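You operate a simulated robot arm through the tools that you are given. There is no shell and no other tool.

The job below is to be done with a simulated robot arm. You get a single attempt, and the scene is never put back.

Task
Tape the empty groove on side 1 and seat the frame.
Fine: the strip is in the sheet drawer; press it down with the roller before the frame goes on; drawer shut, roller back. Set down upright: roller. Where these are worked on the way, their far stop is far enough and under half their travel is too little: sheet drawer.
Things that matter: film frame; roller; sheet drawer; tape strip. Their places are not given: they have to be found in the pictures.

It is judged by the outcome, as a careful person would: the job done as asked, and still so three seconds after it is handed in. It fails if anything else is knocked over, pushed out of place, dropped, spilled or broken. Flat cloth is picked up by pressing the open fingertips on it (5 to 10 N) and closing them slowly along it; thin cloth reads only 2 to 8 mm in the jaws.

Robot
A 6-joint arm with a three-finger gripper, fixed in place. Base frame: the origin is on the floor under the middle of its stand, x ahead of it, y to its left, z up; the work surface is at about z = 860. Lengths are in mm, angles in degrees, forces in N, time in s.
It reaches about 1213 mm from its shoulder. Its first joint turns from -166.0 to 166.0 degrees. Payload 4.89 kg.
Tool frame: the origin (TCP) lies between the finger pads and is the grasp point; the fingertips stand 30 mm ahead of it; z points along the fingers, y is the line along which they close. The gripper opens to 164 mm; its body begins 125 mm behind the TCP.
Orientation is told as [roll, pitch, yaw] about the base's x, y, z axes, in that order, counted from this pose: with the fingers straight down and closing along the base's y, the tool's x points along the base's -x, its y along +y and its z along -z.

Tools
- The arm moves only by the tool servo_tool. Its argument "plan" is a list of rows, each a list of 7 numbers: the shift along the tool's x, y, z in units of 40 mm (1.0 is 40 mm), then the turn, a rotation vector about the tool's x, y, z in units of 5 degrees (1.0 is 5 degrees), then the finger opening in mm, from 0 to 164. In form: [[x, y, z, wx, wy, wz, claw], ...]. A call has 1 to 20 rows; each row shifts and turns the commanded pose from where the row before left it, along the tool's axes as they then stand. A call with a number of a shift or a turn outside -1 to 1 is refused whole. Rows are played at 5 a second. More than 50 mm and 8.6 degrees between two rows, or a gripper value outside its range, and nothing of the call is played. A pose out of reach is approached as far as the arm can. The call stops where the force on the tool passes 40 N (or 10 N more than at its start, if that is more) or the arm is blocked; 0.2 s more then pass. The fingers move at their own pace (about 108 mm/s each) and stop on an object; they squeeze with about 28 N. The grip force told is the motor's: it shows also when the fingers shut on nothing. Time passes only in rows, and 0.2 s behind the last, so rows that do not move let the fingers close. The reply holds the time, the measured pose of the TCP, the force on the tool along the base axes, the opening and the grip force, in the units named above and with some noise, with the torque about the TCP (base axes, N m) and any sound that the robot's microphone picked up, and new pictures: "pictures" is both (left out), scene, wrist or none.
- Cameras (640 x 400 px; columns grow to the right, rows downward): "scene" is fixed at [49.8, -499, 1606.7]; the picture's right is [0.67, -0.75, 0.00], its down [-0.48, -0.43, -0.77] and it looks along [0.57, 0.51, -0.64] (base axes); focal length 374 px, centre (320, 200). "wrist" rides on the gripper at [76, -2, -152] in the tool frame; the picture's right is [0.02, 1.00, 0.00], its down [-0.88, 0.02, -0.47] and it looks along [-0.47, 0.01, 0.88] (tool axes); focal length 247 px, centre (320, 200).
- move_column(by): moves the trunk up (or, below 0, down) by that many mm; the arm rides with it, the base frame stays. It gives what a move gives, with no picture.
- pixel_to_xyz(camera, pixels): for up to 12 pixels [column, row] of the newest picture of that camera ("zoom" is the newest enlarged one), the place [x, y, z] in the base frame of the surface seen there, good to about 2 mm. No time passes.
- enlarge(camera, box): a new picture of the part [left, top, right, bottom] of that camera's present view, enlarged. No time passes.
- hand_in(): hands the job in; it is judged then, once.

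Leave the gripper open and the arm clear of the work at the hand-in unless told otherwise.

The tools are called after ">>>" by a JSON object that holds its "api" and its "payload". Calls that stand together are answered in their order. servo_tool: Moves the arm, as the interface text tells. Its arguments: {"type":"object","properties":{"plan":{"type":"array","items":{"type":"array","items":{"type":"number"}}},"pictures":{"type":"string","enum":["both","scene","wrist","none"]}},"required":["plan"]} The other tools are called the same way: move_column (by) moves the trunk up or down; pixel_to_xyz (camera, pixels) gives the place of the surface under pixels of a picture; enlarge (camera, box) takes an enlarged picture of a part of a camera's view; hand_in () hands the job in.

At the start:

```text
clock: 0.0
ee_pos: [691.3, 7.3, 1216.2]
ee_rot: [0.1, 0.0, 0.0]
ft_force: [-0.1, 0.1, 0.7]
moment: [0.03, 0.02, 0.0]
opening: 164.2
gripper_force: 0.1
trunk travel left (down, up): [-175.0, 215.0]
```

scene: 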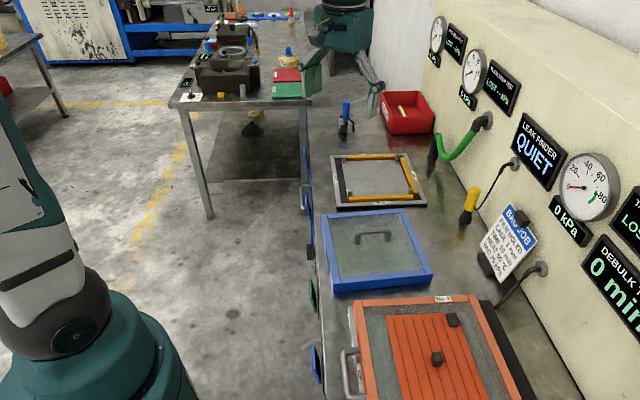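
wrist: 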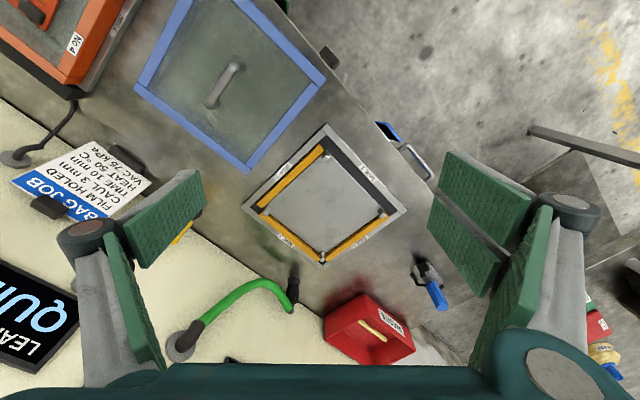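

I see a plate with yellow strips and an empty dark side (scene around [375,180]), a blue-edged frame with film ([375,245]), a blue-handled tool ([345,120], likely the roller), and drawer handles on the bench front edge. I'll look closer before moving.

>>> {"api": "enlarge", "payload": {"camera": "scene", "box": [290, 80, 450, 210]}}

>>> {"api": "enlarge", "payload": {"camera": "wrist", "box": [230, 110, 470, 290]}}

>>> {"api": "enlarge", "payload": {"camera": "scene", "box": [290, 180, 460, 400]}}

```text
3.08 times, centred on (370, 145) of scene
```

zoom: 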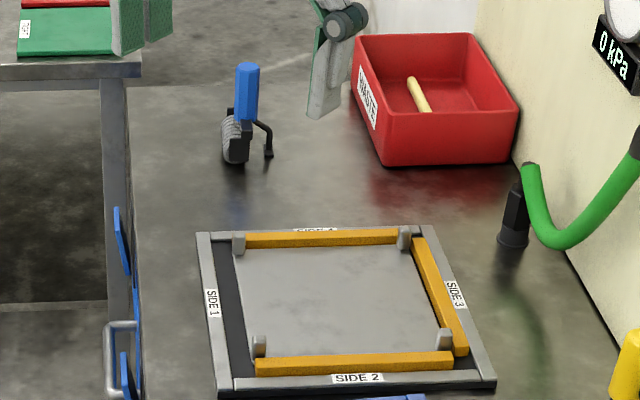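

```text
2.22 times, centred on (350, 200) of wrist
```

zoom: 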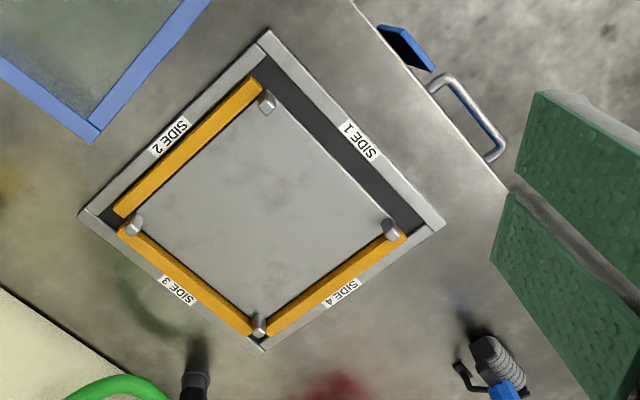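

```text
1.82 times, centred on (375, 290) of scene
```

zoom: 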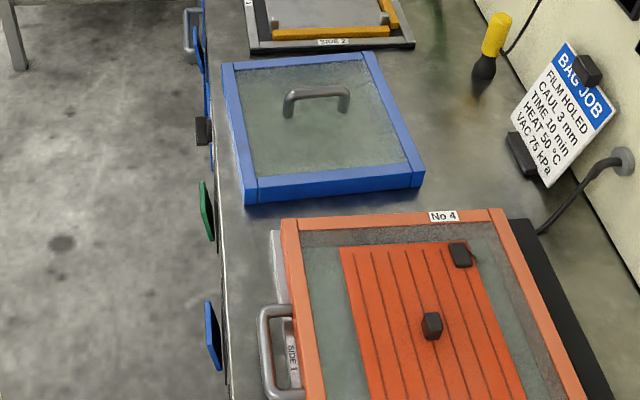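

Getting 3D positions for the plate, roller, frame and the drawer handle.

>>> {"api": "pixel_to_xyz", "payload": {"camera": "wrist", "pixels": [[329, 124], [244, 206], [404, 211], [322, 267], [345, 152], [378, 190], [325, 149], [381, 192], [370, 172], [320, 190], [300, 177], [408, 147]]}}

>>> {"api": "pixel_to_xyz", "payload": {"camera": "scene", "pixels": [[345, 110], [345, 100], [341, 135], [352, 128], [321, 213], [406, 207], [432, 277], [335, 292], [373, 239], [360, 235], [390, 234], [345, 127]]}}

>>> {"api": "enlarge", "payload": {"camera": "wrist", "box": [360, 100, 460, 200]}}

>>> {"api": "enlarge", "payload": {"camera": "scene", "box": [290, 130, 340, 400]}}

```text
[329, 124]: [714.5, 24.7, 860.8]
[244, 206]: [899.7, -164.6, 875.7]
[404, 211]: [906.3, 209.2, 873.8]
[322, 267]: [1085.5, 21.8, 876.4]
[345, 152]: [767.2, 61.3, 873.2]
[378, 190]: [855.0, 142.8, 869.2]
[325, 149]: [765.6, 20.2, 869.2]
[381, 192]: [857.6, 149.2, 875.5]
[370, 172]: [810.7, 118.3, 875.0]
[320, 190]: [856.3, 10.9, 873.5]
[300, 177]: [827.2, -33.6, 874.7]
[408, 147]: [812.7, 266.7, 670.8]
```

```text
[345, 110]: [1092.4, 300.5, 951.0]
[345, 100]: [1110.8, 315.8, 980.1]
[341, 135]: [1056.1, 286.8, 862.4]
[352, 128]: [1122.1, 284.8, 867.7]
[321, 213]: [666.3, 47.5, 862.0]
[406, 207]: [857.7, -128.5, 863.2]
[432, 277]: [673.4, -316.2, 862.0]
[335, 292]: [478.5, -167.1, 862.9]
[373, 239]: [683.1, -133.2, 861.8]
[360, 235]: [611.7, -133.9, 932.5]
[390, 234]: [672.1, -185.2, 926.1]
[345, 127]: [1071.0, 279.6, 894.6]
```

```text
4.00 times, centred on (410, 150) of wrist
```

zoom: 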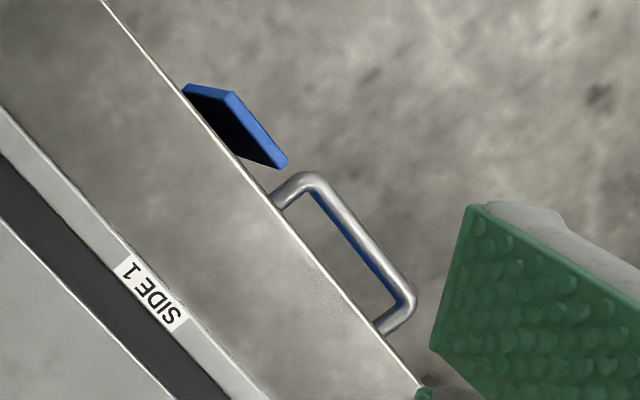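

```text
1.48 times, centred on (315, 265) of scene
```

zoom: 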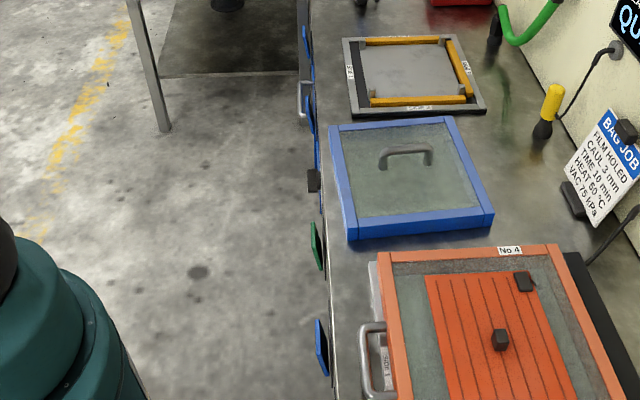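

The bench runs diagonally (~45° in base axes). Side 1's groove faces the bench's front edge. Now reading positions on the handle, tags and frame.

>>> {"api": "pixel_to_xyz", "payload": {"camera": "wrist", "pixels": [[409, 145], [421, 160], [433, 174], [401, 151], [428, 181], [385, 127], [340, 60], [424, 190], [228, 85], [210, 104], [238, 66], [325, 80]]}}

>>> {"api": "pixel_to_xyz", "payload": {"camera": "scene", "pixels": [[323, 217], [404, 210], [430, 273], [336, 285], [360, 233], [374, 233], [388, 233], [303, 190], [308, 252], [312, 297], [316, 364], [307, 175]]}}

>>> {"api": "enlarge", "payload": {"camera": "scene", "box": [285, 130, 345, 220]}}

>>> {"api": "enlarge", "payload": {"camera": "scene", "box": [290, 220, 350, 400]}}

```text
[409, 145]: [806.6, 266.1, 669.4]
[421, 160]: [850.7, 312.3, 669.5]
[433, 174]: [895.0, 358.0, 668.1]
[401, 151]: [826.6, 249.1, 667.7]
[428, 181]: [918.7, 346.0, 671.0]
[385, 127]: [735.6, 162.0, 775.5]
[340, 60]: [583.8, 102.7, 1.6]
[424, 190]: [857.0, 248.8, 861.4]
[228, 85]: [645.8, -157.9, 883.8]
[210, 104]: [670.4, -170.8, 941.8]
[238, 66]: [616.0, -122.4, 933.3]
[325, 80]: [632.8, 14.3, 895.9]
```

```text
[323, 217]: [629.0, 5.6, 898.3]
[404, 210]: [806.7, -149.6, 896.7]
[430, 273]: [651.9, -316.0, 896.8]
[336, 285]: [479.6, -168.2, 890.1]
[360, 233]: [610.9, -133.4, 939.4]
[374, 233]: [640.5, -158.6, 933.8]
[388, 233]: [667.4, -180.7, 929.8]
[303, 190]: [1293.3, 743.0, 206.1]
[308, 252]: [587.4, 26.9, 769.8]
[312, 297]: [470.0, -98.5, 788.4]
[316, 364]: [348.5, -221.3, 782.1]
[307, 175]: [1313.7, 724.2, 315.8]
```

```text
4.44 times, centred on (315, 175) of scene
```

zoom: 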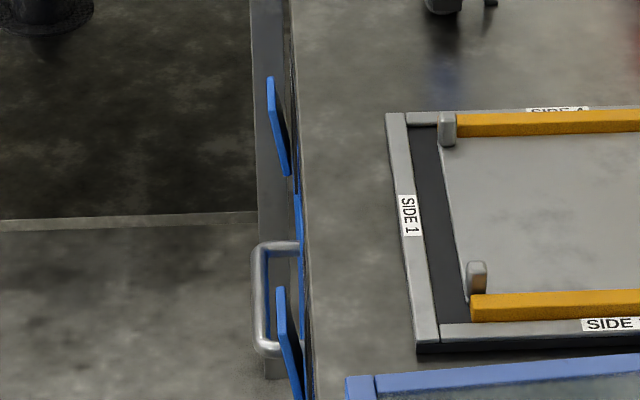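

```text
2.22 times, centred on (320, 310) of scene
```

zoom: 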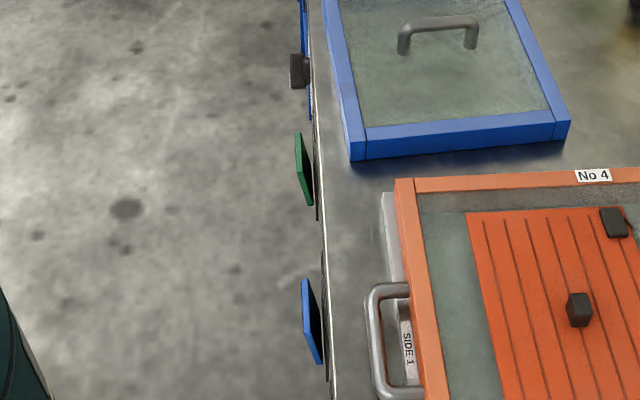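

The bench front has several drawers/tabs: a bar handle at about (850,312,670), a knob near (587,27,770), and blue and green tabs. I need to see which is the sheet drawer, so I'll yaw the gripper -45° to line up with the bench (tool y along the bench, tool x outward) and move out in front of it.

>>> {"api": "servo_tool", "payload": {"plan": [[0, 0, 0, 0, 0, 1, 164], [0, 0, 0, 0, 0, 1, 164], [0, 0, 0, 0, 0, 1, 164], [0, 0, 0, 0, 0, 1, 164], [0, 0, 0, 0, 0, 1, 164], [0, 0, 0, 0, 0, 1, 164], [0, 0, 0, 0, 0, 1, 164], [0, 0, 0, 0, 0, 1, 164], [0, 0, 0, 0, 0, 1, 164], [0.93, 0.43, 0, 0, 0, 0, 164], [0.93, 0.43, 0, 0, 0, 0, 164], [0.93, 0.43, 0, 0, 0, 0, 164], [0.93, 0.43, 0, 0, 0, 0, 164], [0.93, 0.43, 0, 0, 0, 0, 164], [0.93, 0.43, 0, 0, 0, 0, 164], [0.93, 0.43, 0, 0, 0, 0, 164], [0.93, 0.43, 0, 0, 0, 0, 164], [0.93, 0.43, 0, 0, 0, 0, 164]]}}

```text
clock: 3.8
ee_pos: [566.4, 354.5, 1216.1]
ee_rot: [0.1, -0.1, -45.0]
ft_force: [-0.7, -1.7, 0.2]
moment: [0.17, -0.06, 0.03]
opening: 163.9
gripper_force: 0.1
trunk travel left (down, up): [-175.0, 215.0]
```

scene: 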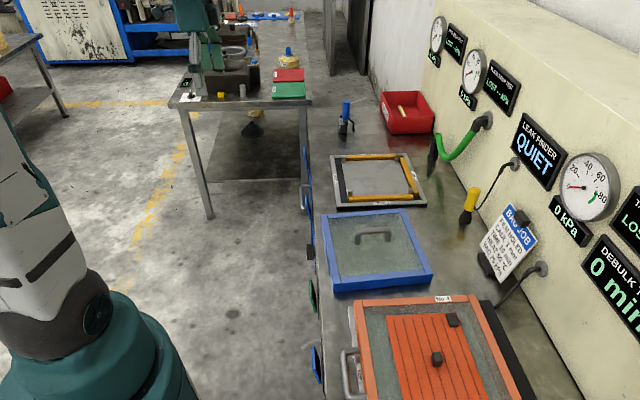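
wrist: 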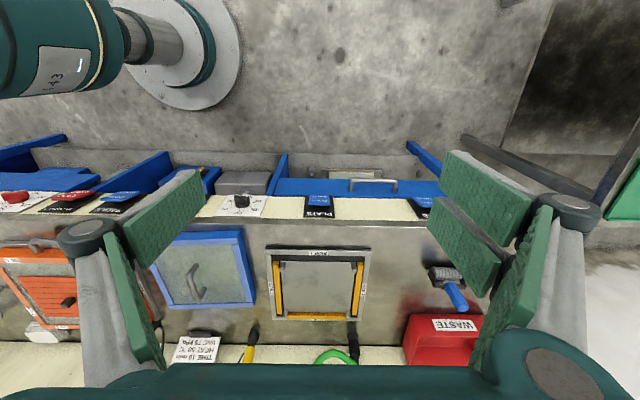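

The wrist view now shows a row of front panels with labels around rows 180–215. I'll zoom in on those.

>>> {"api": "enlarge", "payload": {"camera": "wrist", "box": [200, 130, 460, 290]}}

>>> {"api": "enlarge", "payload": {"camera": "wrist", "box": [0, 120, 260, 280]}}

```text
2.46 times, centred on (330, 210) of wrist
```

zoom: 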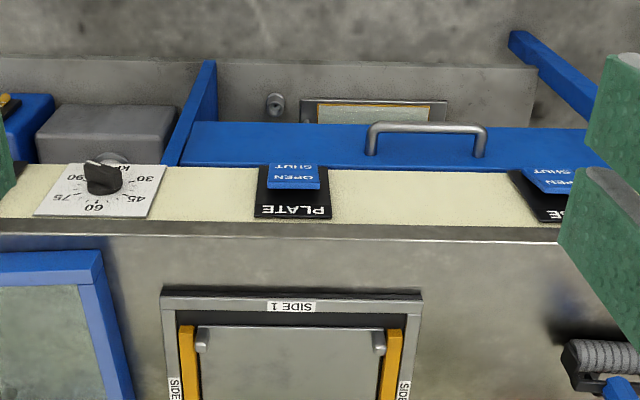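

```text
2.46 times, centred on (130, 200) of wrist
```

zoom: 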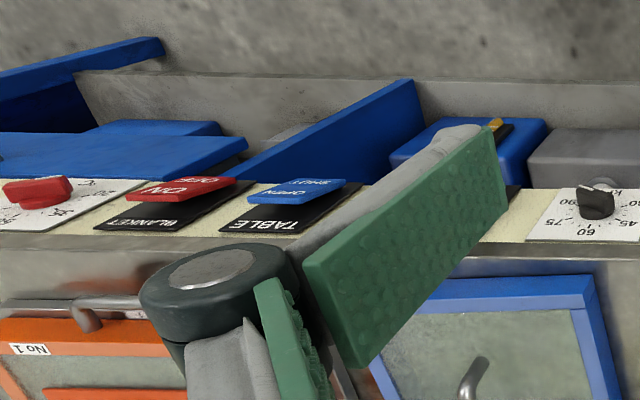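

The tabs are switches (PLATE, TABLE, BLANKET, kPa dial), which I must not touch. There is one blue drawer with a bar handle, so that is the sheet drawer. I'll lower the arm in front of it and tilt toward the front to see it face-on.

>>> {"api": "servo_tool", "payload": {"plan": [[0, 0.4, 0.94, 0, 0, 0, 164], [0, 0.4, 0.94, 0, 0, 0, 164], [0, 0.4, 0.94, 0, 0, 0, 164], [0, 0.4, 0.94, 0, 0, 0, 164], [0, 0.4, 0.94, 0, 0, 0, 164], [0, 0.4, 0.94, 0, 0, 0, 164], [0, 0.4, 0.94, 0, 0, 0, 164], [0, 0.4, 0.94, 0, 0, 0, 164], [0, 0, 0, 0, -1, 0, 164], [0, 0, 0, 0, -1, 0, 164], [0, 0, 0, 0, -1, 0, 164], [0, 0, 0, 0, -1, 0, 164], [0, 0, 0, 0, -1, 0, 164], [0, 0, 0, 0, -1, 0, 164], [0, 0, 0, 0, -1, 0, 164], [0, 0, 0, 0, -1, 0, 164]]}}

```text
clock: 7.2
ee_pos: [654.3, 443.6, 916.2]
ee_rot: [0.1, -40.1, -44.9]
ft_force: [0.2, -0.2, 0.3]
moment: [0.13, 0.06, 0.02]
opening: 164.1
gripper_force: 0.2
trunk travel left (down, up): [-175.0, 215.0]
```

scene: 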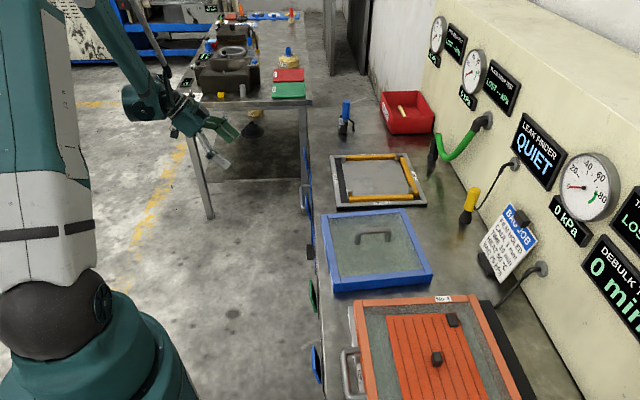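
wrist: 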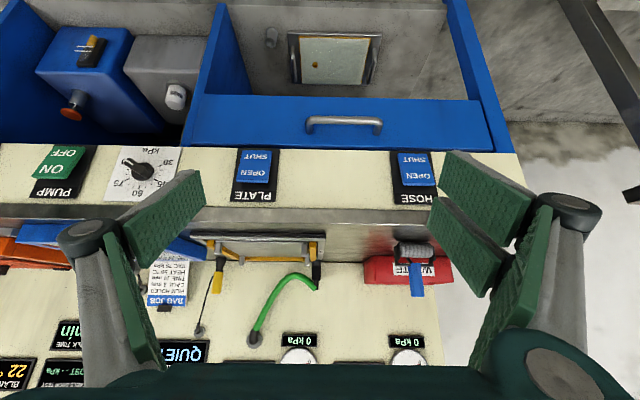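

The blue sheet drawer is directly visible with its handle at px (312–382, 125), and the PLATE switch at (256,165) and HOSE switch at (416,165) above it. Reading coordinates.

>>> {"api": "pixel_to_xyz", "payload": {"camera": "wrist", "pixels": [[310, 124], [345, 121], [380, 126], [345, 130], [346, 140], [200, 98], [485, 100], [345, 100], [345, 148], [256, 165], [416, 165], [345, 170]]}}

>>> {"api": "enlarge", "payload": {"camera": "wrist", "box": [200, 20, 500, 220]}}

```text
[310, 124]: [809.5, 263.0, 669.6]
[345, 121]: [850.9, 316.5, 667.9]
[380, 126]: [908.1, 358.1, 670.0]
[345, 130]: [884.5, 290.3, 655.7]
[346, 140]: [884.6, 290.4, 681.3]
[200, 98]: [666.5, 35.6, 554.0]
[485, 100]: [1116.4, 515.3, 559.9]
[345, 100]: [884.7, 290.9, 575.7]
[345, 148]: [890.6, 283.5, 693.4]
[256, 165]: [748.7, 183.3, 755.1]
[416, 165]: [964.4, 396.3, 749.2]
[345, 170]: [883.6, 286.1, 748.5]
```

```text
2.00 times, centred on (350, 120) of wrist
```

zoom: 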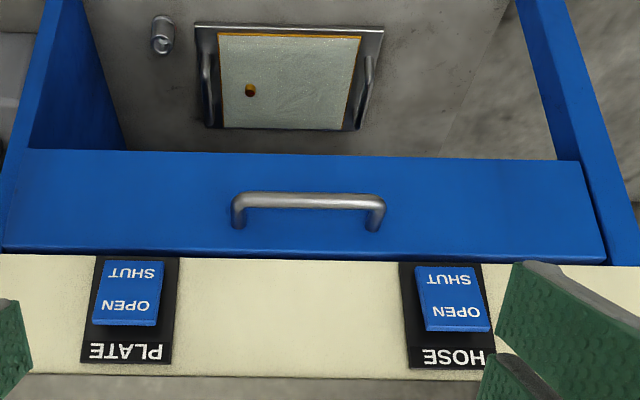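

Drawer handle centre is at about u≈826 along the bench, n≈-383, z≈664, on a face at n≈-420. I'll turn the gripper horizontal toward the drawer, rolled so the fingers close vertically around the bar, staying well in front.

>>> {"api": "servo_tool", "payload": {"plan": [[0, 0, 0, 0, -1, 0, 164], [0, 0, 0, 0, -1, 0, 164], [0, 0, 0, 0, -1, 0, 164], [0, 0, 0, 0, -1, 0, 164], [0, 0, 0, 0, -1, 0, 164], [0, 0, 0, 0, -1, 0, 164], [0, 0, 0, 0, -1, 0, 164], [0, 0, 0, 0, -1, 0, 164], [0, 0, 0, 0, -1, 0, 164], [0, 0, 0, 0, -1, 0, 164], [0, 0, 0, 0, 0, -1, 120], [0, 0, 0, 0, 0, -1, 100], [0, 0, 0, 0, 0, -1, 80], [0, 0, 0, 0, 0, -1, 70], [0, 0, 0, 0, 0, -1, 70], [0, 0, 0, 0, 0, -1, 70], [0, 0, 0, 0, 0, -1, 70], [0, 0, 0, 0, 0, -1, 70], [0, 0, 0, 0, 0, -1, 70]]}}

```text
clock: 11.2
ee_pos: [654.2, 444.3, 915.5]
ee_rot: [-89.9, -44.9, 45.1]
ft_force: [0.6, -0.5, -0.3]
moment: [0.0, -0.04, 0.0]
opening: 70.1
gripper_force: 0.0
trunk travel left (down, up): [-175.0, 215.0]
```

scene: 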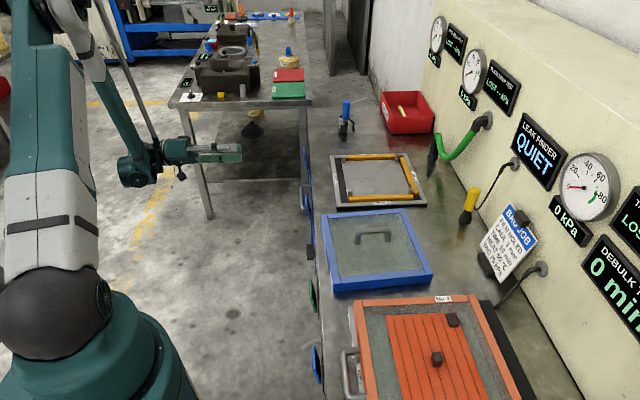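
wrist: 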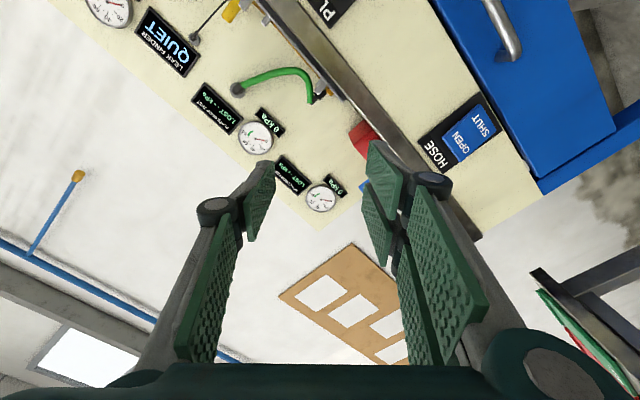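

Half-way through the roll; all clear. Finishing the roll and lowering to handle height in front of the drawer.

>>> {"api": "servo_tool", "payload": {"plan": [[0, 0, 0, 0, 0, -1, 70], [0, 0, 0, 0, 0, -1, 70], [0, 0, 0, 0, 0, -1, 70], [0, 0, 0, 0, 0, -1, 70], [0, 0, 0, 0, 0, -1, 70], [0, 0, 0, 0, 0, -1, 70], [0, 0, 0, 0, 0, -1, 70], [0, 0, 0, 0, 0, -1, 70], [0, 0, 0, 0, 0, -1, 70], [-0.16, 0.79, 0, 0, 0, 0, 70], [-0.16, 0.79, 0, 0, 0, 0, 70], [-0.16, 0.79, 0, 0, 0, 0, 70], [-0.16, 0.79, 0, 0, 0, 0, 70], [-0.16, 0.79, 0, 0, 0, 0, 70], [-0.16, 0.79, 0, 0, 0, 0, 70], [-0.16, 0.79, 0, 0, 0, 0, 70], [-0.16, 0.79, 0, 0, 0, 0, 70]]}}

```text
clock: 14.8
ee_pos: [689.4, 480.4, 663.6]
ee_rot: [-90.0, 0.0, 45.1]
ft_force: [-0.6, -1.1, 0.9]
moment: [0.13, 0.11, 0.16]
opening: 70.2
gripper_force: 0.0
trunk travel left (down, up): [-175.0, 215.0]
```

scene: 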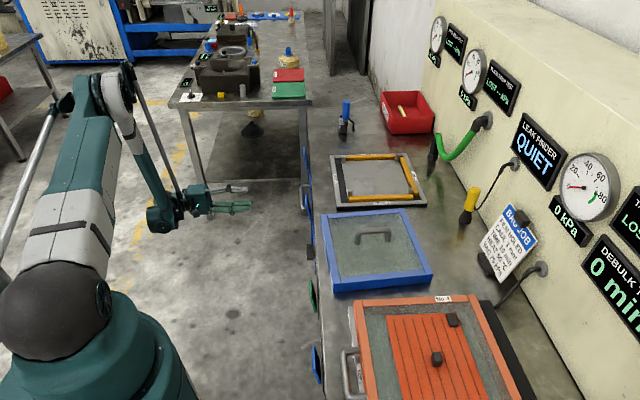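
wrist: 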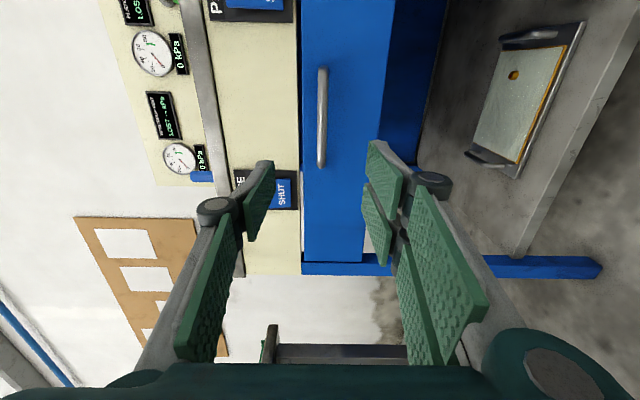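

The handle shows at px (322, 65–168), between the fingers. Checking its exact place.

>>> {"api": "pixel_to_xyz", "payload": {"camera": "wrist", "pixels": [[322, 70], [322, 90], [323, 117], [322, 140], [322, 163], [318, 117], [327, 117], [340, 117], [310, 117], [375, 117]]}}

>>> {"api": "enlarge", "payload": {"camera": "wrist", "box": [260, 40, 420, 200]}}

```text
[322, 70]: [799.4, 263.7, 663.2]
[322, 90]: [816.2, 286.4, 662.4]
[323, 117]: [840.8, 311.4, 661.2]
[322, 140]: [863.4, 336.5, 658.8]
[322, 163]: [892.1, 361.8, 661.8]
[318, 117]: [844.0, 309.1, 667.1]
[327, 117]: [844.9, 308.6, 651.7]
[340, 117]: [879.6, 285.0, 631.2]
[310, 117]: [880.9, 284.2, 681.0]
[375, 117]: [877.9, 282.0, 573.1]
```

```text
2.50 times, centred on (340, 120) of wrist
```

zoom: 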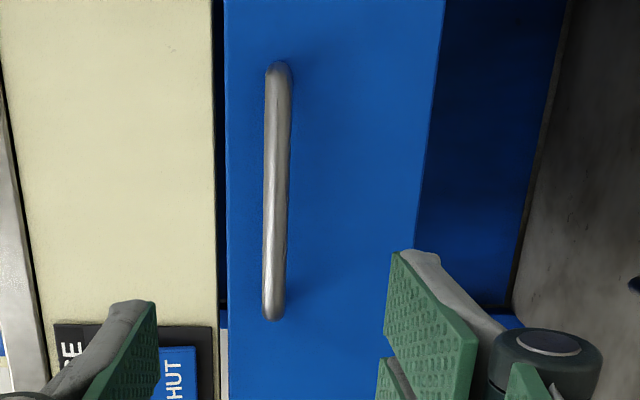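

Bar centre is about n=-381, z=660, u=820. Approaching it with fingers open 70 mm, stopping with the bar at the grasp point.

>>> {"api": "servo_tool", "payload": {"plan": [[0.09, 0.04, 0.7, 0, 0, 0, 70], [0.09, 0.05, 0.7, 0, 0, 0, 70], [0, 0, 0.8, 0, 0, 0, 70], [0, 0, 0.8, 0, 0, 0, 70], [0, 0, 0.8, 0, 0, 0, 70], [0, 0, 0.7, 0, 0, 0, 70], [0, 0, 0.6, 0, 0, 0, 70], [0, 0, 0.4, 0, 0, 0, 70], [0, 0, 0.25, 0, 0, 0, 70]]}}

```text
clock: 16.8
ee_pos: [855.7, 323.0, 662.0]
ee_rot: [-90.0, 0.0, 44.9]
ft_force: [-1.0, 0.5, 0.9]
moment: [0.03, 0.0, 0.0]
opening: 70.0
gripper_force: 0.1
out of reach, approached as far as the arm can: row 2, 3, 4
trunk travel left (down, up): [-175.0, 215.0]
```

scene: 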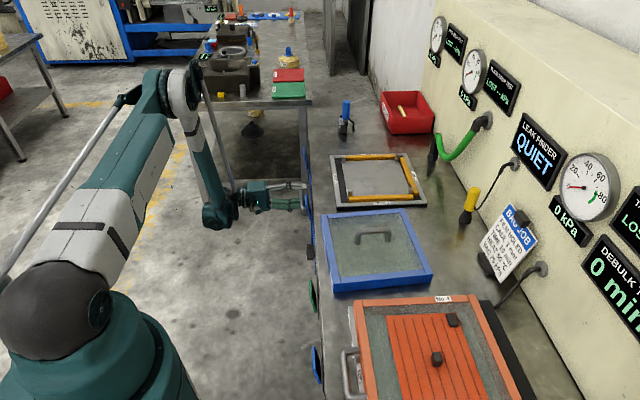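
wrist: 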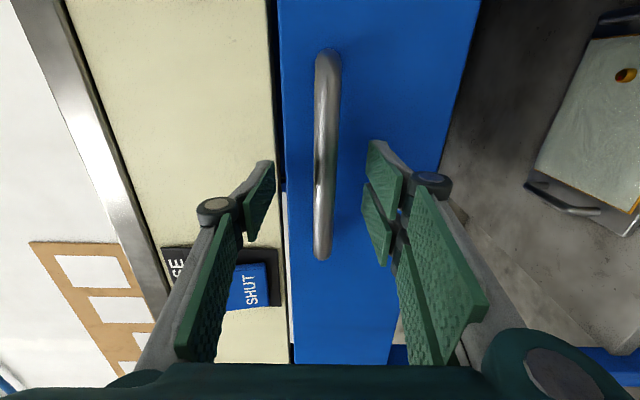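

The TCP sits at the bar (u≈833, n≈-377, z≈662), fingers straddling it. Closing on the bar.

>>> {"api": "servo_tool", "payload": {"plan": [[0, 0, 0, 0, 0, 0, 40], [0, 0, 0, 0, 0, 0, 20], [0, 0, 0, 0, 0, 0, 10], [0, 0, 0, 0, 0, 0, 5], [0, 0, 0, 0, 0, 0, 5]]}}

```text
clock: 18.0
ee_pos: [855.8, 323.6, 660.9]
ee_rot: [-89.9, 0.0, 45.1]
ft_force: [-8.6, -6.1, -31.3]
moment: [0.13, 0.14, -0.06]
opening: 17.7
gripper_force: 16.1
trunk travel left (down, up): [-175.0, 215.0]
```

scene: 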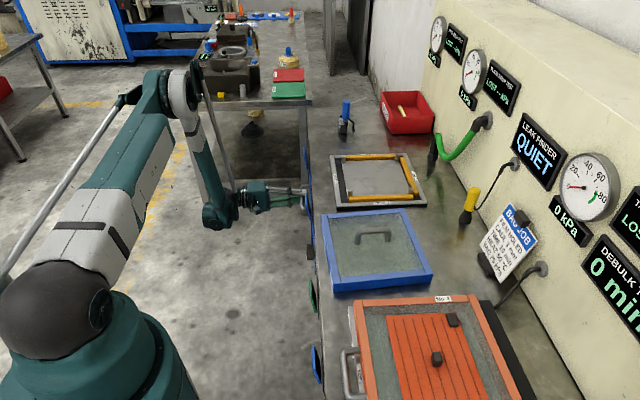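
wrist: 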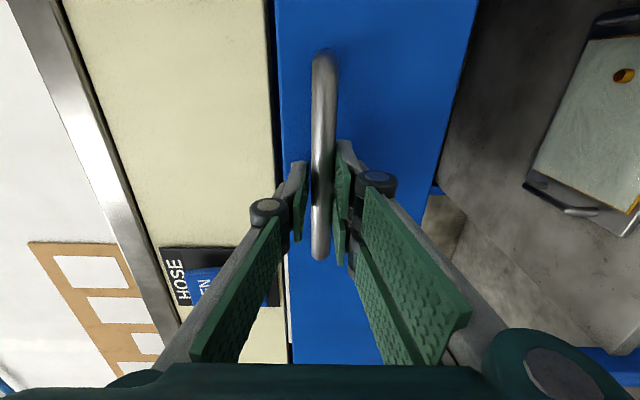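

Gripped (opening 17.7 mm), with about 31 N of vertical strain, so the bar is slightly below the commanded height. I'll ease 2 mm down to relieve it before pulling.

>>> {"api": "servo_tool", "payload": {"plan": [[0, 0.05, 0, 0, 0, 0, 5], [0, 0, 0, 0, 0, 0, 5]], "pictures": "none"}}

```text
clock: 18.6
ee_pos: [856.4, 322.7, 660.1]
ee_rot: [-90.1, 0.0, 45.0]
ft_force: [-7.7, -11.1, -24.8]
moment: [0.07, 0.16, -0.08]
opening: 15.4
gripper_force: 13.5
trunk travel left (down, up): [-175.0, 215.0]
```

>>> {"api": "servo_tool", "payload": {"plan": [[0, 0.08, 0, 0, 0, 0, 5], [0, 0, 0, 0, 0, 0, 5], [0, 0, 0, 0, 0, 0, 5]], "pictures": "none"}}

```text
clock: 19.4
ee_pos: [856.4, 324.0, 659.4]
ee_rot: [-90.0, 0.0, 45.0]
ft_force: [-7.1, -9.5, -25.5]
moment: [0.04, 0.11, -0.1]
opening: 15.8
gripper_force: 12.9
out of reach, approached as far as the arm can: row 1
trunk travel left (down, up): [-175.0, 215.0]
```

Strain is steady and modest. Now pulling the drawer outward gently.

>>> {"api": "servo_tool", "payload": {"plan": [[0, 0, -0.3, 0, 0, 0, 0], [0, 0, -0.4, 0, 0, 0, 0], [0, 0, -0.5, 0, 0, 0, 0], [0, 0, -0.5, 0, 0, 0, 0], [0, 0, -0.5, 0, 0, 0, 0]]}}

```text
clock: 20.3
ee_pos: [821.9, 358.3, 659.8]
ee_rot: [-90.0, 0.0, 44.8]
ft_force: [0.5, -2.7, -11.7]
moment: [0.12, 0.08, 1.49]
opening: 14.5
gripper_force: 44.9
trunk travel left (down, up): [-175.0, 215.0]
stopped in row 4: the force on the tool passed its limit at 41 N (the readings are from after the stop); the commanded pose is now the measured one
```

scene: 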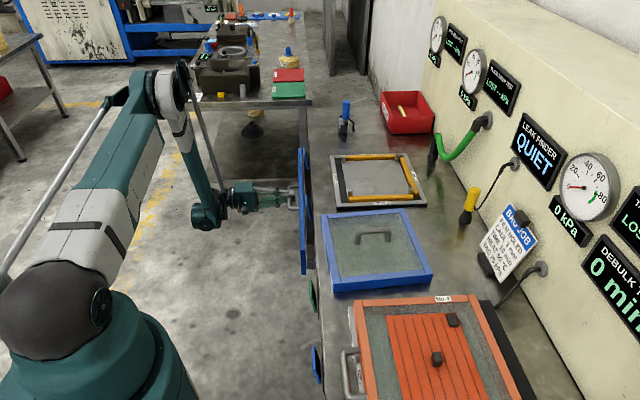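
wrist: 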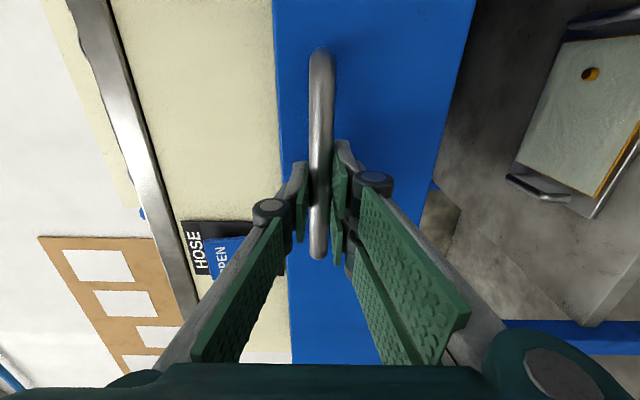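

The drawer came out about 48 mm, then the force limit tripped. Continuing more slowly.

>>> {"api": "servo_tool", "payload": {"plan": [[0, 0, -0.15, 0, 0, 0, 0], [0, 0, -0.2, 0, 0, 0, 0], [0, 0, -0.25, 0, 0, 0, 0], [0, 0, -0.25, 0, 0, 0, 0], [0, 0, -0.25, 0, 0, 0, 0], [0, 0, -0.25, 0, 0, 0, 0], [0, 0, -0.25, 0, 0, 0, 0], [0, 0, -0.25, 0, 0, 0, 0], [0, 0, -0.25, 0, 0, 0, 0], [0, 0, -0.25, 0, 0, 0, 0], [0, 0, -0.25, 0, 0, 0, 0], [0, 0, -0.25, 0, 0, 0, 0]], "pictures": "scene"}}

```text
clock: 22.1
ee_pos: [769.6, 410.0, 660.4]
ee_rot: [-89.8, 0.0, 44.7]
ft_force: [-0.8, -1.2, -10.3]
moment: [0.07, 0.02, 0.46]
opening: 14.5
gripper_force: 45.2
trunk travel left (down, up): [-175.0, 215.0]
stopped in row 9: the force on the tool passed its limit at 41 N (the readings are from after the stop); the commanded pose is now the measured one
```

scene: 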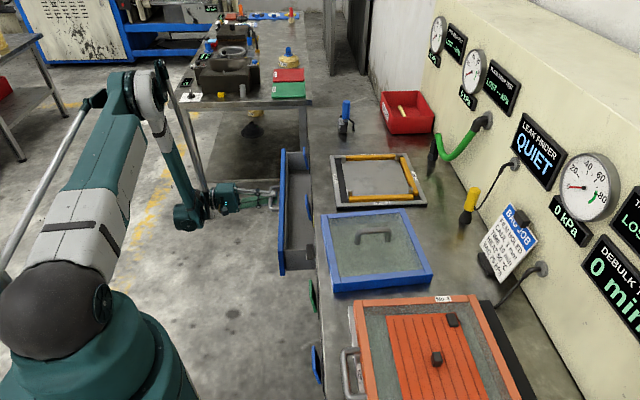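

Drawer out about 122 mm and visibly opening. Continuing in steps.

>>> {"api": "servo_tool", "payload": {"plan": [[0, 0, -0.1, 0, 0, 0, 0], [0, 0, -0.15, 0, 0, 0, 0], [0, 0, -0.2, 0, 0, 0, 0], [0, 0, -0.2, 0, 0, 0, 0], [0, 0, -0.2, 0, 0, 0, 0], [0, 0, -0.2, 0, 0, 0, 0], [0, 0, -0.2, 0, 0, 0, 0], [0, 0, -0.2, 0, 0, 0, 0], [0, 0, -0.2, 0, 0, 0, 0], [0, 0, -0.2, 0, 0, 0, 0], [0, 0, -0.2, 0, 0, 0, 0], [0, 0, -0.2, 0, 0, 0, 0]], "pictures": "scene"}}

```text
clock: 24.4
ee_pos: [715.5, 464.9, 659.8]
ee_rot: [-89.5, 0.0, 44.8]
ft_force: [2.5, 2.8, -19.1]
moment: [0.14, 0.05, 0.43]
opening: 14.4
gripper_force: 44.8
trunk travel left (down, up): [-175.0, 215.0]
stopped in row 11: the force on the tool passed its limit at 41 N (the readings are from after the stop); the commanded pose is now the measured one
```

scene: 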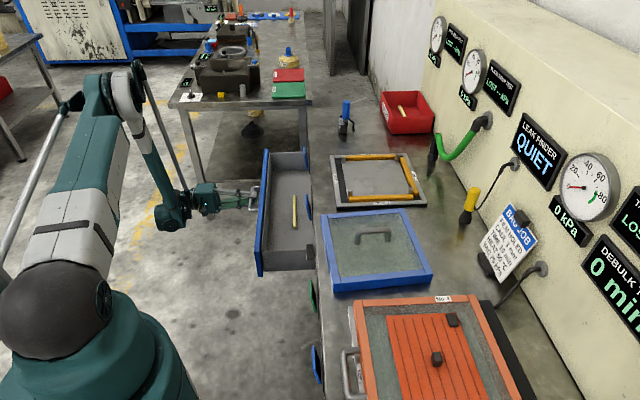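

The yellow tape strip is now visible in the drawer at scene px (294,210). Trying to pull a bit further to see if it's at its stop.

>>> {"api": "servo_tool", "payload": {"plan": [[0, 0, -0.1, 0, 0, 0, 0], [0, 0, -0.15, 0, 0, 0, 0], [0, 0, -0.2, 0, 0, 0, 0], [0, 0, -0.2, 0, 0, 0, 0], [0, 0, -0.2, 0, 0, 0, 0], [0, 0, -0.2, 0, 0, 0, 0], [0, 0, -0.2, 0, 0, 0, 0], [0, 0, -0.2, 0, 0, 0, 0]]}}

```text
clock: 25.5
ee_pos: [696.2, 484.8, 660.4]
ee_rot: [-89.3, 0.1, 44.9]
ft_force: [6.3, 6.6, -21.4]
moment: [0.2, -0.01, 0.86]
opening: 14.7
gripper_force: 44.7
trunk travel left (down, up): [-175.0, 215.0]
stopped in row 5: the force on the tool passed its limit at 40 N (the readings are from after the stop); the commanded pose is now the measured one
```

scene: 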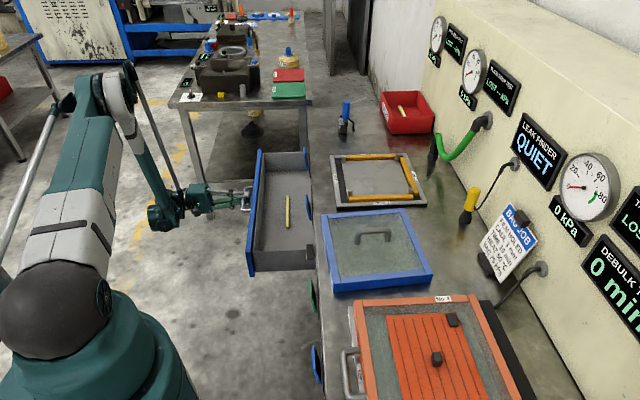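
wrist: 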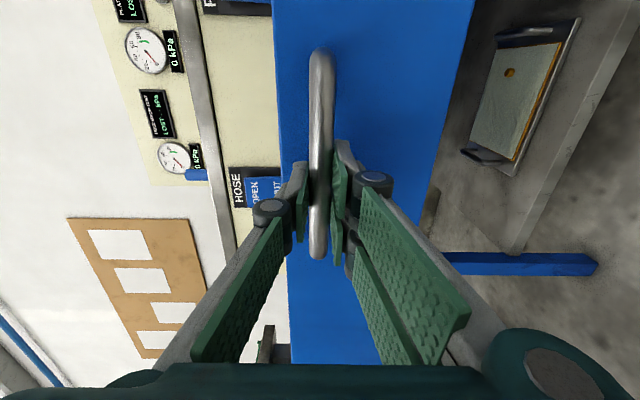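

Still moving (227 mm out). Relieving the vertical strain and continuing to the stop.

>>> {"api": "servo_tool", "payload": {"plan": [[0, 0.08, 0, 0, 0, 0, 0], [0, 0.05, -0.1, 0, 0, 0, 0], [0, 0, -0.15, 0, 0, 0, 0], [0, 0, -0.15, 0, 0, 0, 0], [0, 0, -0.15, 0, 0, 0, 0], [0, 0, -0.15, 0, 0, 0, 0], [0, 0, -0.15, 0, 0, 0, 0], [0, 0, -0.15, 0, 0, 0, 0], [0, 0, -0.15, 0, 0, 0, 0], [0, 0, -0.15, 0, 0, 0, 0]]}}

```text
clock: 26.8
ee_pos: [680.7, 500.6, 660.4]
ee_rot: [-89.2, 0.0, 44.9]
ft_force: [6.0, 8.0, -20.4]
moment: [0.18, -0.03, 0.62]
opening: 14.6
gripper_force: 45.0
out of reach, approached as far as the arm can: row 1
trunk travel left (down, up): [-175.0, 215.0]
stopped in row 6: the force on the tool passed its limit at 41 N (the readings are from after the stop); the commanded pose is now the measured one
```

scene: 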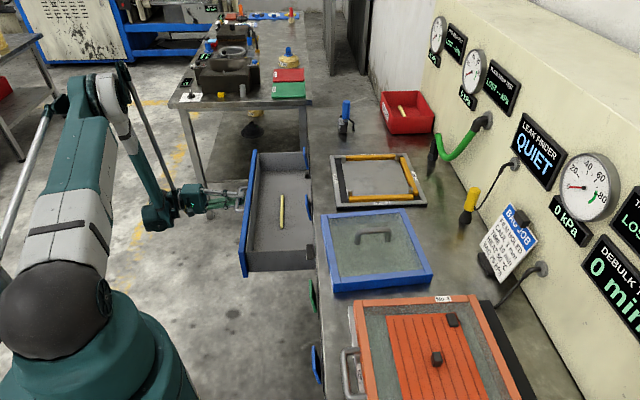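
wrist: 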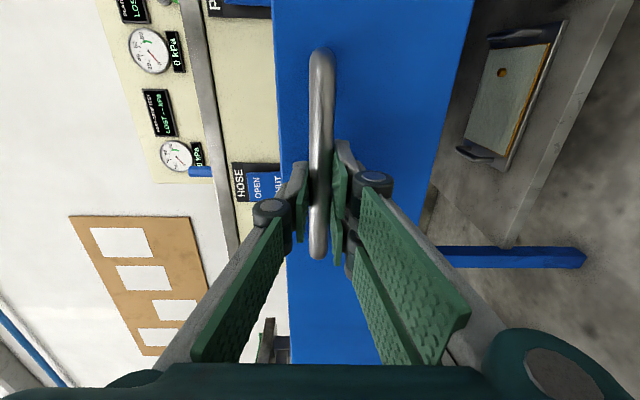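

About 249 mm out. Checking where the strip and drawer interior are now.

>>> {"api": "pixel_to_xyz", "payload": {"camera": "scene", "pixels": [[281, 195], [281, 212], [281, 228], [266, 212], [300, 212], [270, 165], [265, 260], [247, 190], [243, 250], [306, 152], [312, 265], [310, 205]]}}

>>> {"api": "enlarge", "payload": {"camera": "scene", "box": [220, 130, 350, 290]}}

```text
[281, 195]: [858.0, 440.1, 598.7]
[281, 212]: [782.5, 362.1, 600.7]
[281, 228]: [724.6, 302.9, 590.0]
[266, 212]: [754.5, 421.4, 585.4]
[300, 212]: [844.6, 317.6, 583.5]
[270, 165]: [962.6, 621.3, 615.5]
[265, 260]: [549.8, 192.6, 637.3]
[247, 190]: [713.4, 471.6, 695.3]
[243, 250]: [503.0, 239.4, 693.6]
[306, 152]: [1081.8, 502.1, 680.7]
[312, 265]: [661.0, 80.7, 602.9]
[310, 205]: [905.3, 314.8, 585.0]
```

```text
2.50 times, centred on (285, 210) of scene
```

zoom: 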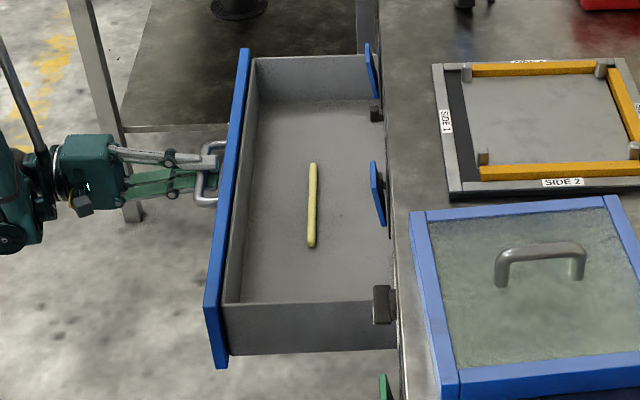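

The strip is a pale yellow rod lying along the bench direction at about (782,362,600) on the drawer floor (z≈585). I want more clearance from the bench front, so I'll keep easing the drawer out slowly.

>>> {"api": "servo_tool", "payload": {"plan": [[0, 0, -0.1, 0, 0, 0, 0], [0, 0, -0.1, 0, 0, 0, 0], [0, 0, -0.1, 0, 0, 0, 0], [0, 0, -0.1, 0, 0, 0, 0], [0, 0, -0.1, 0, 0, 0, 0], [0, 0, -0.1, 0, 0, 0, 0], [0, 0, -0.1, 0, 0, 0, 0], [0, 0, -0.1, 0, 0, 0, 0], [0, 0, -0.1, 0, 0, 0, 0], [0, 0, -0.1, 0, 0, 0, 0], [0, 0, -0.1, 0, 0, 0, 0], [0, 0, -0.1, 0, 0, 0, 0]], "pictures": "scene"}}

```text
clock: 27.8
ee_pos: [670.8, 510.4, 660.6]
ee_rot: [-88.9, 0.0, 44.8]
ft_force: [3.9, 4.1, -22.2]
moment: [0.24, -0.04, 0.38]
opening: 14.7
gripper_force: 45.0
trunk travel left (down, up): [-175.0, 215.0]
stopped in row 4: the force on the tool passed its limit at 41 N (the readings are from after the stop); the commanded pose is now the measured one
```

scene: 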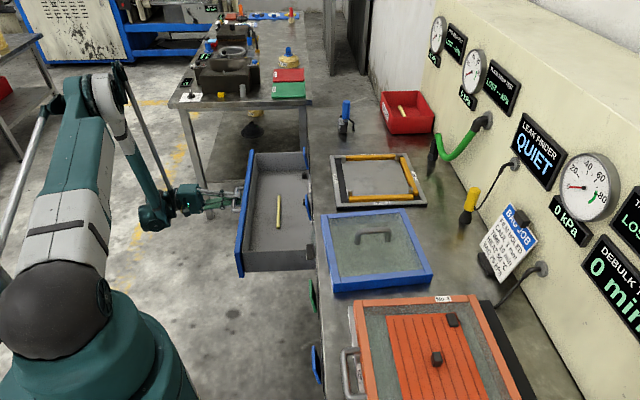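

Another 14 mm gained. I'll release, let the strain go, and regrip so I can pull with less side load.

>>> {"api": "servo_tool", "payload": {"plan": [[0, 0, 0, 0, 0, 0, 30], [0, 0, 0, 0, 0, 0, 50], [0, 0, 0, 0.22, 0, 0, 50], [0, 0, 0, 0, 0, 0, 50]]}}

```text
clock: 28.8
ee_pos: [668.6, 507.3, 667.0]
ee_rot: [-90.0, 0.0, 44.9]
ft_force: [0.8, -0.1, -0.2]
moment: [0.01, -0.03, 0.01]
opening: 50.3
gripper_force: 0.1
out of reach, approached as far as the arm can: row 3
trunk travel left (down, up): [-175.0, 215.0]
```

scene: 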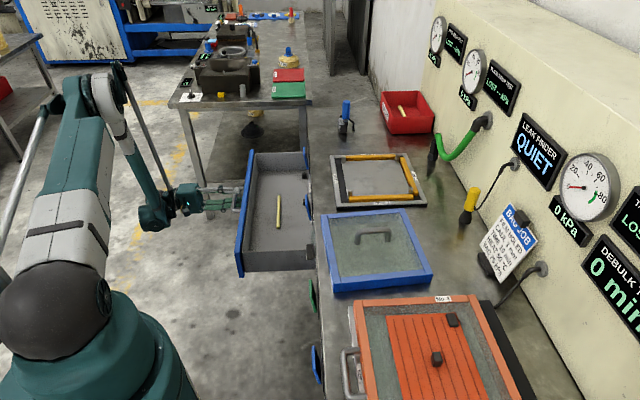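
wrist: 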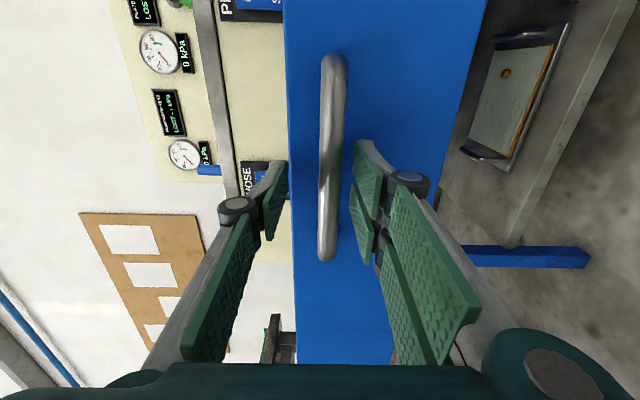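

Released cleanly; the arm is at a joint limit here (z can't go below ~667). I'll back off 80 mm and lower the trunk to improve the arm posture, then regrip.

>>> {"api": "servo_tool", "payload": {"plan": [[0, 0, -0.5, 0, 0, 0, 50], [0, 0, -0.75, 0, 0, 0, 50], [0, 0, -0.75, 0, 0, 0, 50]], "pictures": "none"}}

>>> {"api": "move_column", "payload": {"by": -90}}

```text
clock: 29.6
ee_pos: [613.8, 562.9, 671.3]
ee_rot: [-89.9, -0.1, 44.9]
ft_force: [1.1, -0.4, -0.2]
moment: [0.02, 0.01, -0.02]
opening: 49.9
gripper_force: 0.2
out of reach, approached as far as the arm can: row 2
trunk travel left (down, up): [-175.0, 215.0]
```

```text
clock: 30.8
ee_pos: [613.0, 563.7, 583.1]
ee_rot: [-90.0, 0.0, 44.9]
ft_force: [0.1, -0.1, 0.3]
moment: [-0.03, 0.02, -0.05]
opening: 50.2
gripper_force: 0.0
trunk travel left (down, up): [-85.0, 305.0]
```

Trunk lowered 90 mm. Now raising the arm to handle height z≈658.

>>> {"api": "servo_tool", "payload": {"plan": [[0.1, -0.625, 0, 0, 0, 0, 60], [0.1, -0.625, 0, 0, 0, 0, 60], [0.1, -0.625, 0, 0, 0, 0, 60]], "pictures": "wrist"}}

```text
clock: 31.6
ee_pos: [604.1, 555.1, 657.3]
ee_rot: [-90.0, 0.0, 44.9]
ft_force: [0.4, 0.4, -1.3]
moment: [-0.09, -0.09, -0.09]
opening: 59.9
gripper_force: 0.1
trunk travel left (down, up): [-85.0, 305.0]
```

wrist: 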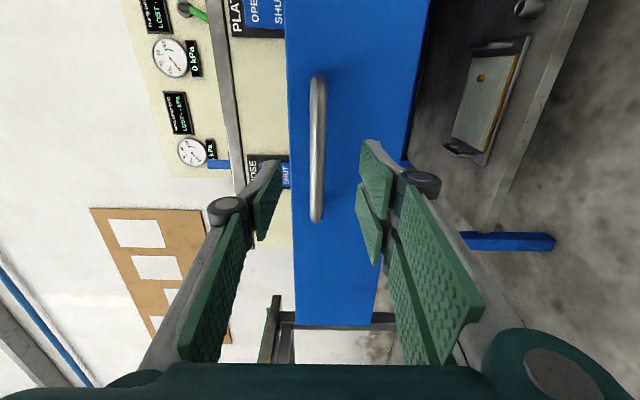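

Good, in reach. Checking the bar's exact position from here.

>>> {"api": "pixel_to_xyz", "payload": {"camera": "wrist", "pixels": [[318, 85], [317, 120], [317, 150], [316, 180], [316, 210], [312, 150], [323, 150], [340, 150], [420, 150]]}}

```text
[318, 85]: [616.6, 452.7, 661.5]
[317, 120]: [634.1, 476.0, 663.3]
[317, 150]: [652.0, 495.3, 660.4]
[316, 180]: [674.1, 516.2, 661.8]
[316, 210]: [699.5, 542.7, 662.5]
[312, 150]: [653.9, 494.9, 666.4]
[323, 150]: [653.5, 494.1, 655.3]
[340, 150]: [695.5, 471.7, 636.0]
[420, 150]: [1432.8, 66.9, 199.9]
```

Bar is at z≈661, n≈-117, u≈817. Approaching 82 mm and closing.

>>> {"api": "servo_tool", "payload": {"plan": [[0, 0, 0.7, 0, 0, 0, 60], [0, 0, 0.7, 0, 0, 0, 60], [0, 0, 0.6, 0, 0, 0, 60], [0, 0, 0, 0, 0, 0, 40], [0, 0, 0, 0, 0, 0, 20], [0, 0, 0, 0, 0, 0, 5], [0, 0, 0, 0, 0, 0, 0]], "pictures": "wrist"}}

```text
clock: 33.2
ee_pos: [660.4, 498.6, 659.4]
ee_rot: [-90.1, 0.0, 45.1]
ft_force: [9.6, 6.9, 30.8]
moment: [-0.12, -0.04, -0.55]
opening: 14.5
gripper_force: 45.0
trunk travel left (down, up): [-85.0, 305.0]
```

wrist: 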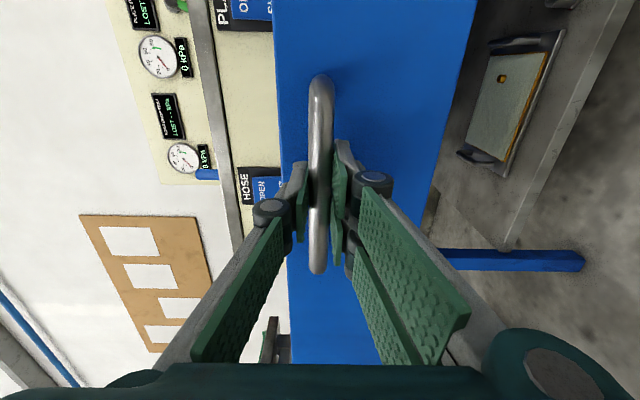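

Now the strain is +31 N (slightly low). Raising 2 mm to balance, then pulling.

>>> {"api": "servo_tool", "payload": {"plan": [[0, -0.05, 0, 0, 0, 0, 0], [0, 0, 0, 0, 0, 0, 0]], "pictures": "none"}}

```text
clock: 33.8
ee_pos: [661.9, 498.8, 659.4]
ee_rot: [-89.9, 0.0, 44.9]
ft_force: [2.2, 4.5, 12.4]
moment: [0.08, -0.08, 0.85]
opening: 14.4
gripper_force: 44.6
trunk travel left (down, up): [-85.0, 305.0]
```

>>> {"api": "servo_tool", "payload": {"plan": [[0, -0.03, -0.1, 0, 0, 0, 0], [0, 0, -0.15, 0, 0, 0, 0], [0, 0, -0.15, 0, 0, 0, 0], [0, 0, -0.15, 0, 0, 0, 0], [0, 0, -0.15, 0, 0, 0, 0], [0, 0, -0.15, 0, 0, 0, 0], [0, 0, -0.15, 0, 0, 0, 0], [0, 0, -0.15, 0, 0, 0, 0], [0, 0, -0.15, 0, 0, 0, 0], [0, 0, -0.15, 0, 0, 0, 0], [0, 0, -0.15, 0, 0, 0, 0]], "pictures": "scene"}}

```text
clock: 36.2
ee_pos: [614.6, 544.3, 660.2]
ee_rot: [-89.9, 0.1, 45.0]
ft_force: [16.4, 13.4, -17.2]
moment: [0.26, -0.14, -0.74]
opening: 14.5
gripper_force: 45.2
trunk travel left (down, up): [-85.0, 305.0]
```

scene: 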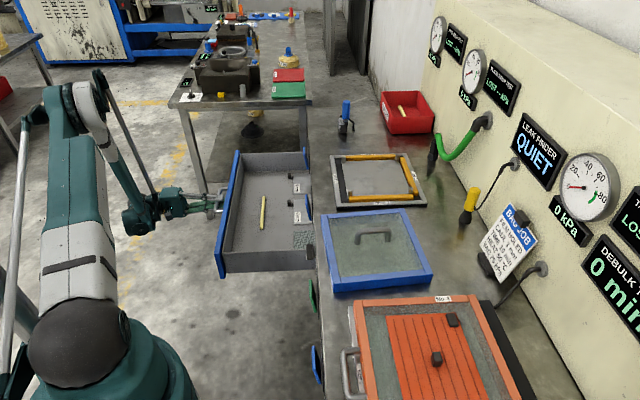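

No trip this time; the drawer is ~327 mm out and more contents show (labels, a mesh sheet near (300,240)). Looking closer.

>>> {"api": "enlarge", "payload": {"camera": "scene", "box": [205, 130, 335, 290]}}

>>> {"api": "pixel_to_xyz", "payload": {"camera": "scene", "pixels": [[263, 197], [262, 212], [261, 228], [264, 193], [300, 240], [296, 187], [297, 216], [245, 212], [232, 190], [302, 240], [290, 176], [297, 203]]}}

```text
2.50 times, centred on (270, 210) of scene
```

zoom: 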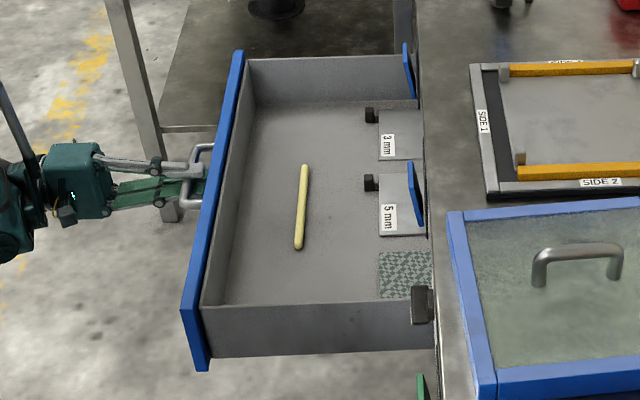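

```text
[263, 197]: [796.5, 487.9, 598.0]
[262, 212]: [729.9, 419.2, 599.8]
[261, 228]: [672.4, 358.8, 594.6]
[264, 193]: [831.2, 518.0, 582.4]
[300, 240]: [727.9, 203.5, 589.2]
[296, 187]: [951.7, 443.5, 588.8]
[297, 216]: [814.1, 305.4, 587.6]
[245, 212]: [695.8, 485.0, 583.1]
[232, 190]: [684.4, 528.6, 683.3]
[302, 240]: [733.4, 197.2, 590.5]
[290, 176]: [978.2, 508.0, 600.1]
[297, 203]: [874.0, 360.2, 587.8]
```

The drawer also holds 3 mm and 5 mm cauls and mesh (to be left alone). Pulling a bit further to be sure it is well past half travel.

>>> {"api": "servo_tool", "payload": {"plan": [[-0.06, 0.04, 0, 0, 0, 0, 0], [0, 0, -0.1, 0, 0, 0, 0], [0, 0, -0.15, 0, 0, 0, 0], [0, 0, -0.15, 0, 0, 0, 0], [0, 0, -0.15, 0, 0, 0, 0], [0, 0, -0.15, 0, 0, 0, 0], [0, 0, -0.15, 0, 0, 0, 0], [0, 0, -0.15, 0, 0, 0, 0], [0, 0, -0.15, 0, 0, 0, 0], [0, 0, -0.15, 0, 0, 0, 0], [0, 0, -0.15, 0, 0, 0, 0]], "pictures": "scene"}}

```text
clock: 37.1
ee_pos: [608.7, 550.7, 659.9]
ee_rot: [-89.9, 0.0, 44.7]
ft_force: [-5.1, -4.3, -0.8]
moment: [0.06, 0.01, 0.53]
opening: 14.7
gripper_force: 45.3
trunk travel left (down, up): [-85.0, 305.0]
stopped in row 4: the force on the tool passed its limit at 42 N (the readings are from after the stop); the commanded pose is now the measured one
```

scene: 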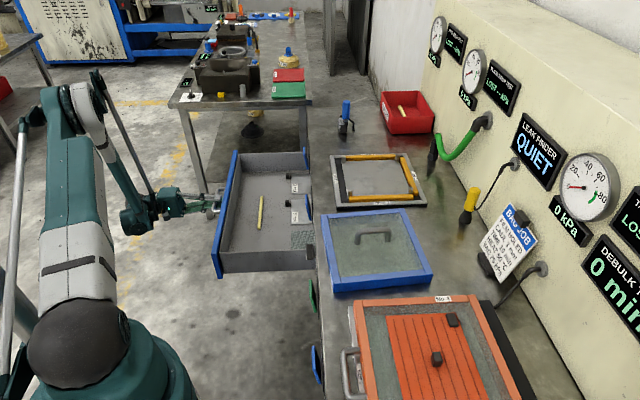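

>>> {"api": "servo_tool", "payload": {"plan": [[0, 0, -0.1, 0, 0, 0, 0], [0, 0, -0.1, 0, 0, 0, 0], [0, 0, -0.1, 0, 0, 0, 0], [0, 0, -0.1, 0, 0, 0, 0], [0, 0, -0.1, 0, 0, 0, 0], [0, 0, -0.1, 0, 0, 0, 0], [0, 0, -0.1, 0, 0, 0, 0], [0, 0, -0.1, 0, 0, 0, 0]], "pictures": "none"}}

```text
clock: 38.7
ee_pos: [591.8, 565.7, 660.6]
ee_rot: [-90.0, 0.0, 44.6]
ft_force: [14.0, -11.2, -2.1]
moment: [0.08, 0.0, 0.43]
opening: 14.6
gripper_force: 44.7
trunk travel left (down, up): [-85.0, 305.0]
stopped in row 8: the force on the tool passed its limit at 44 N (the readings are from after the stop); the commanded pose is now the measured one
```

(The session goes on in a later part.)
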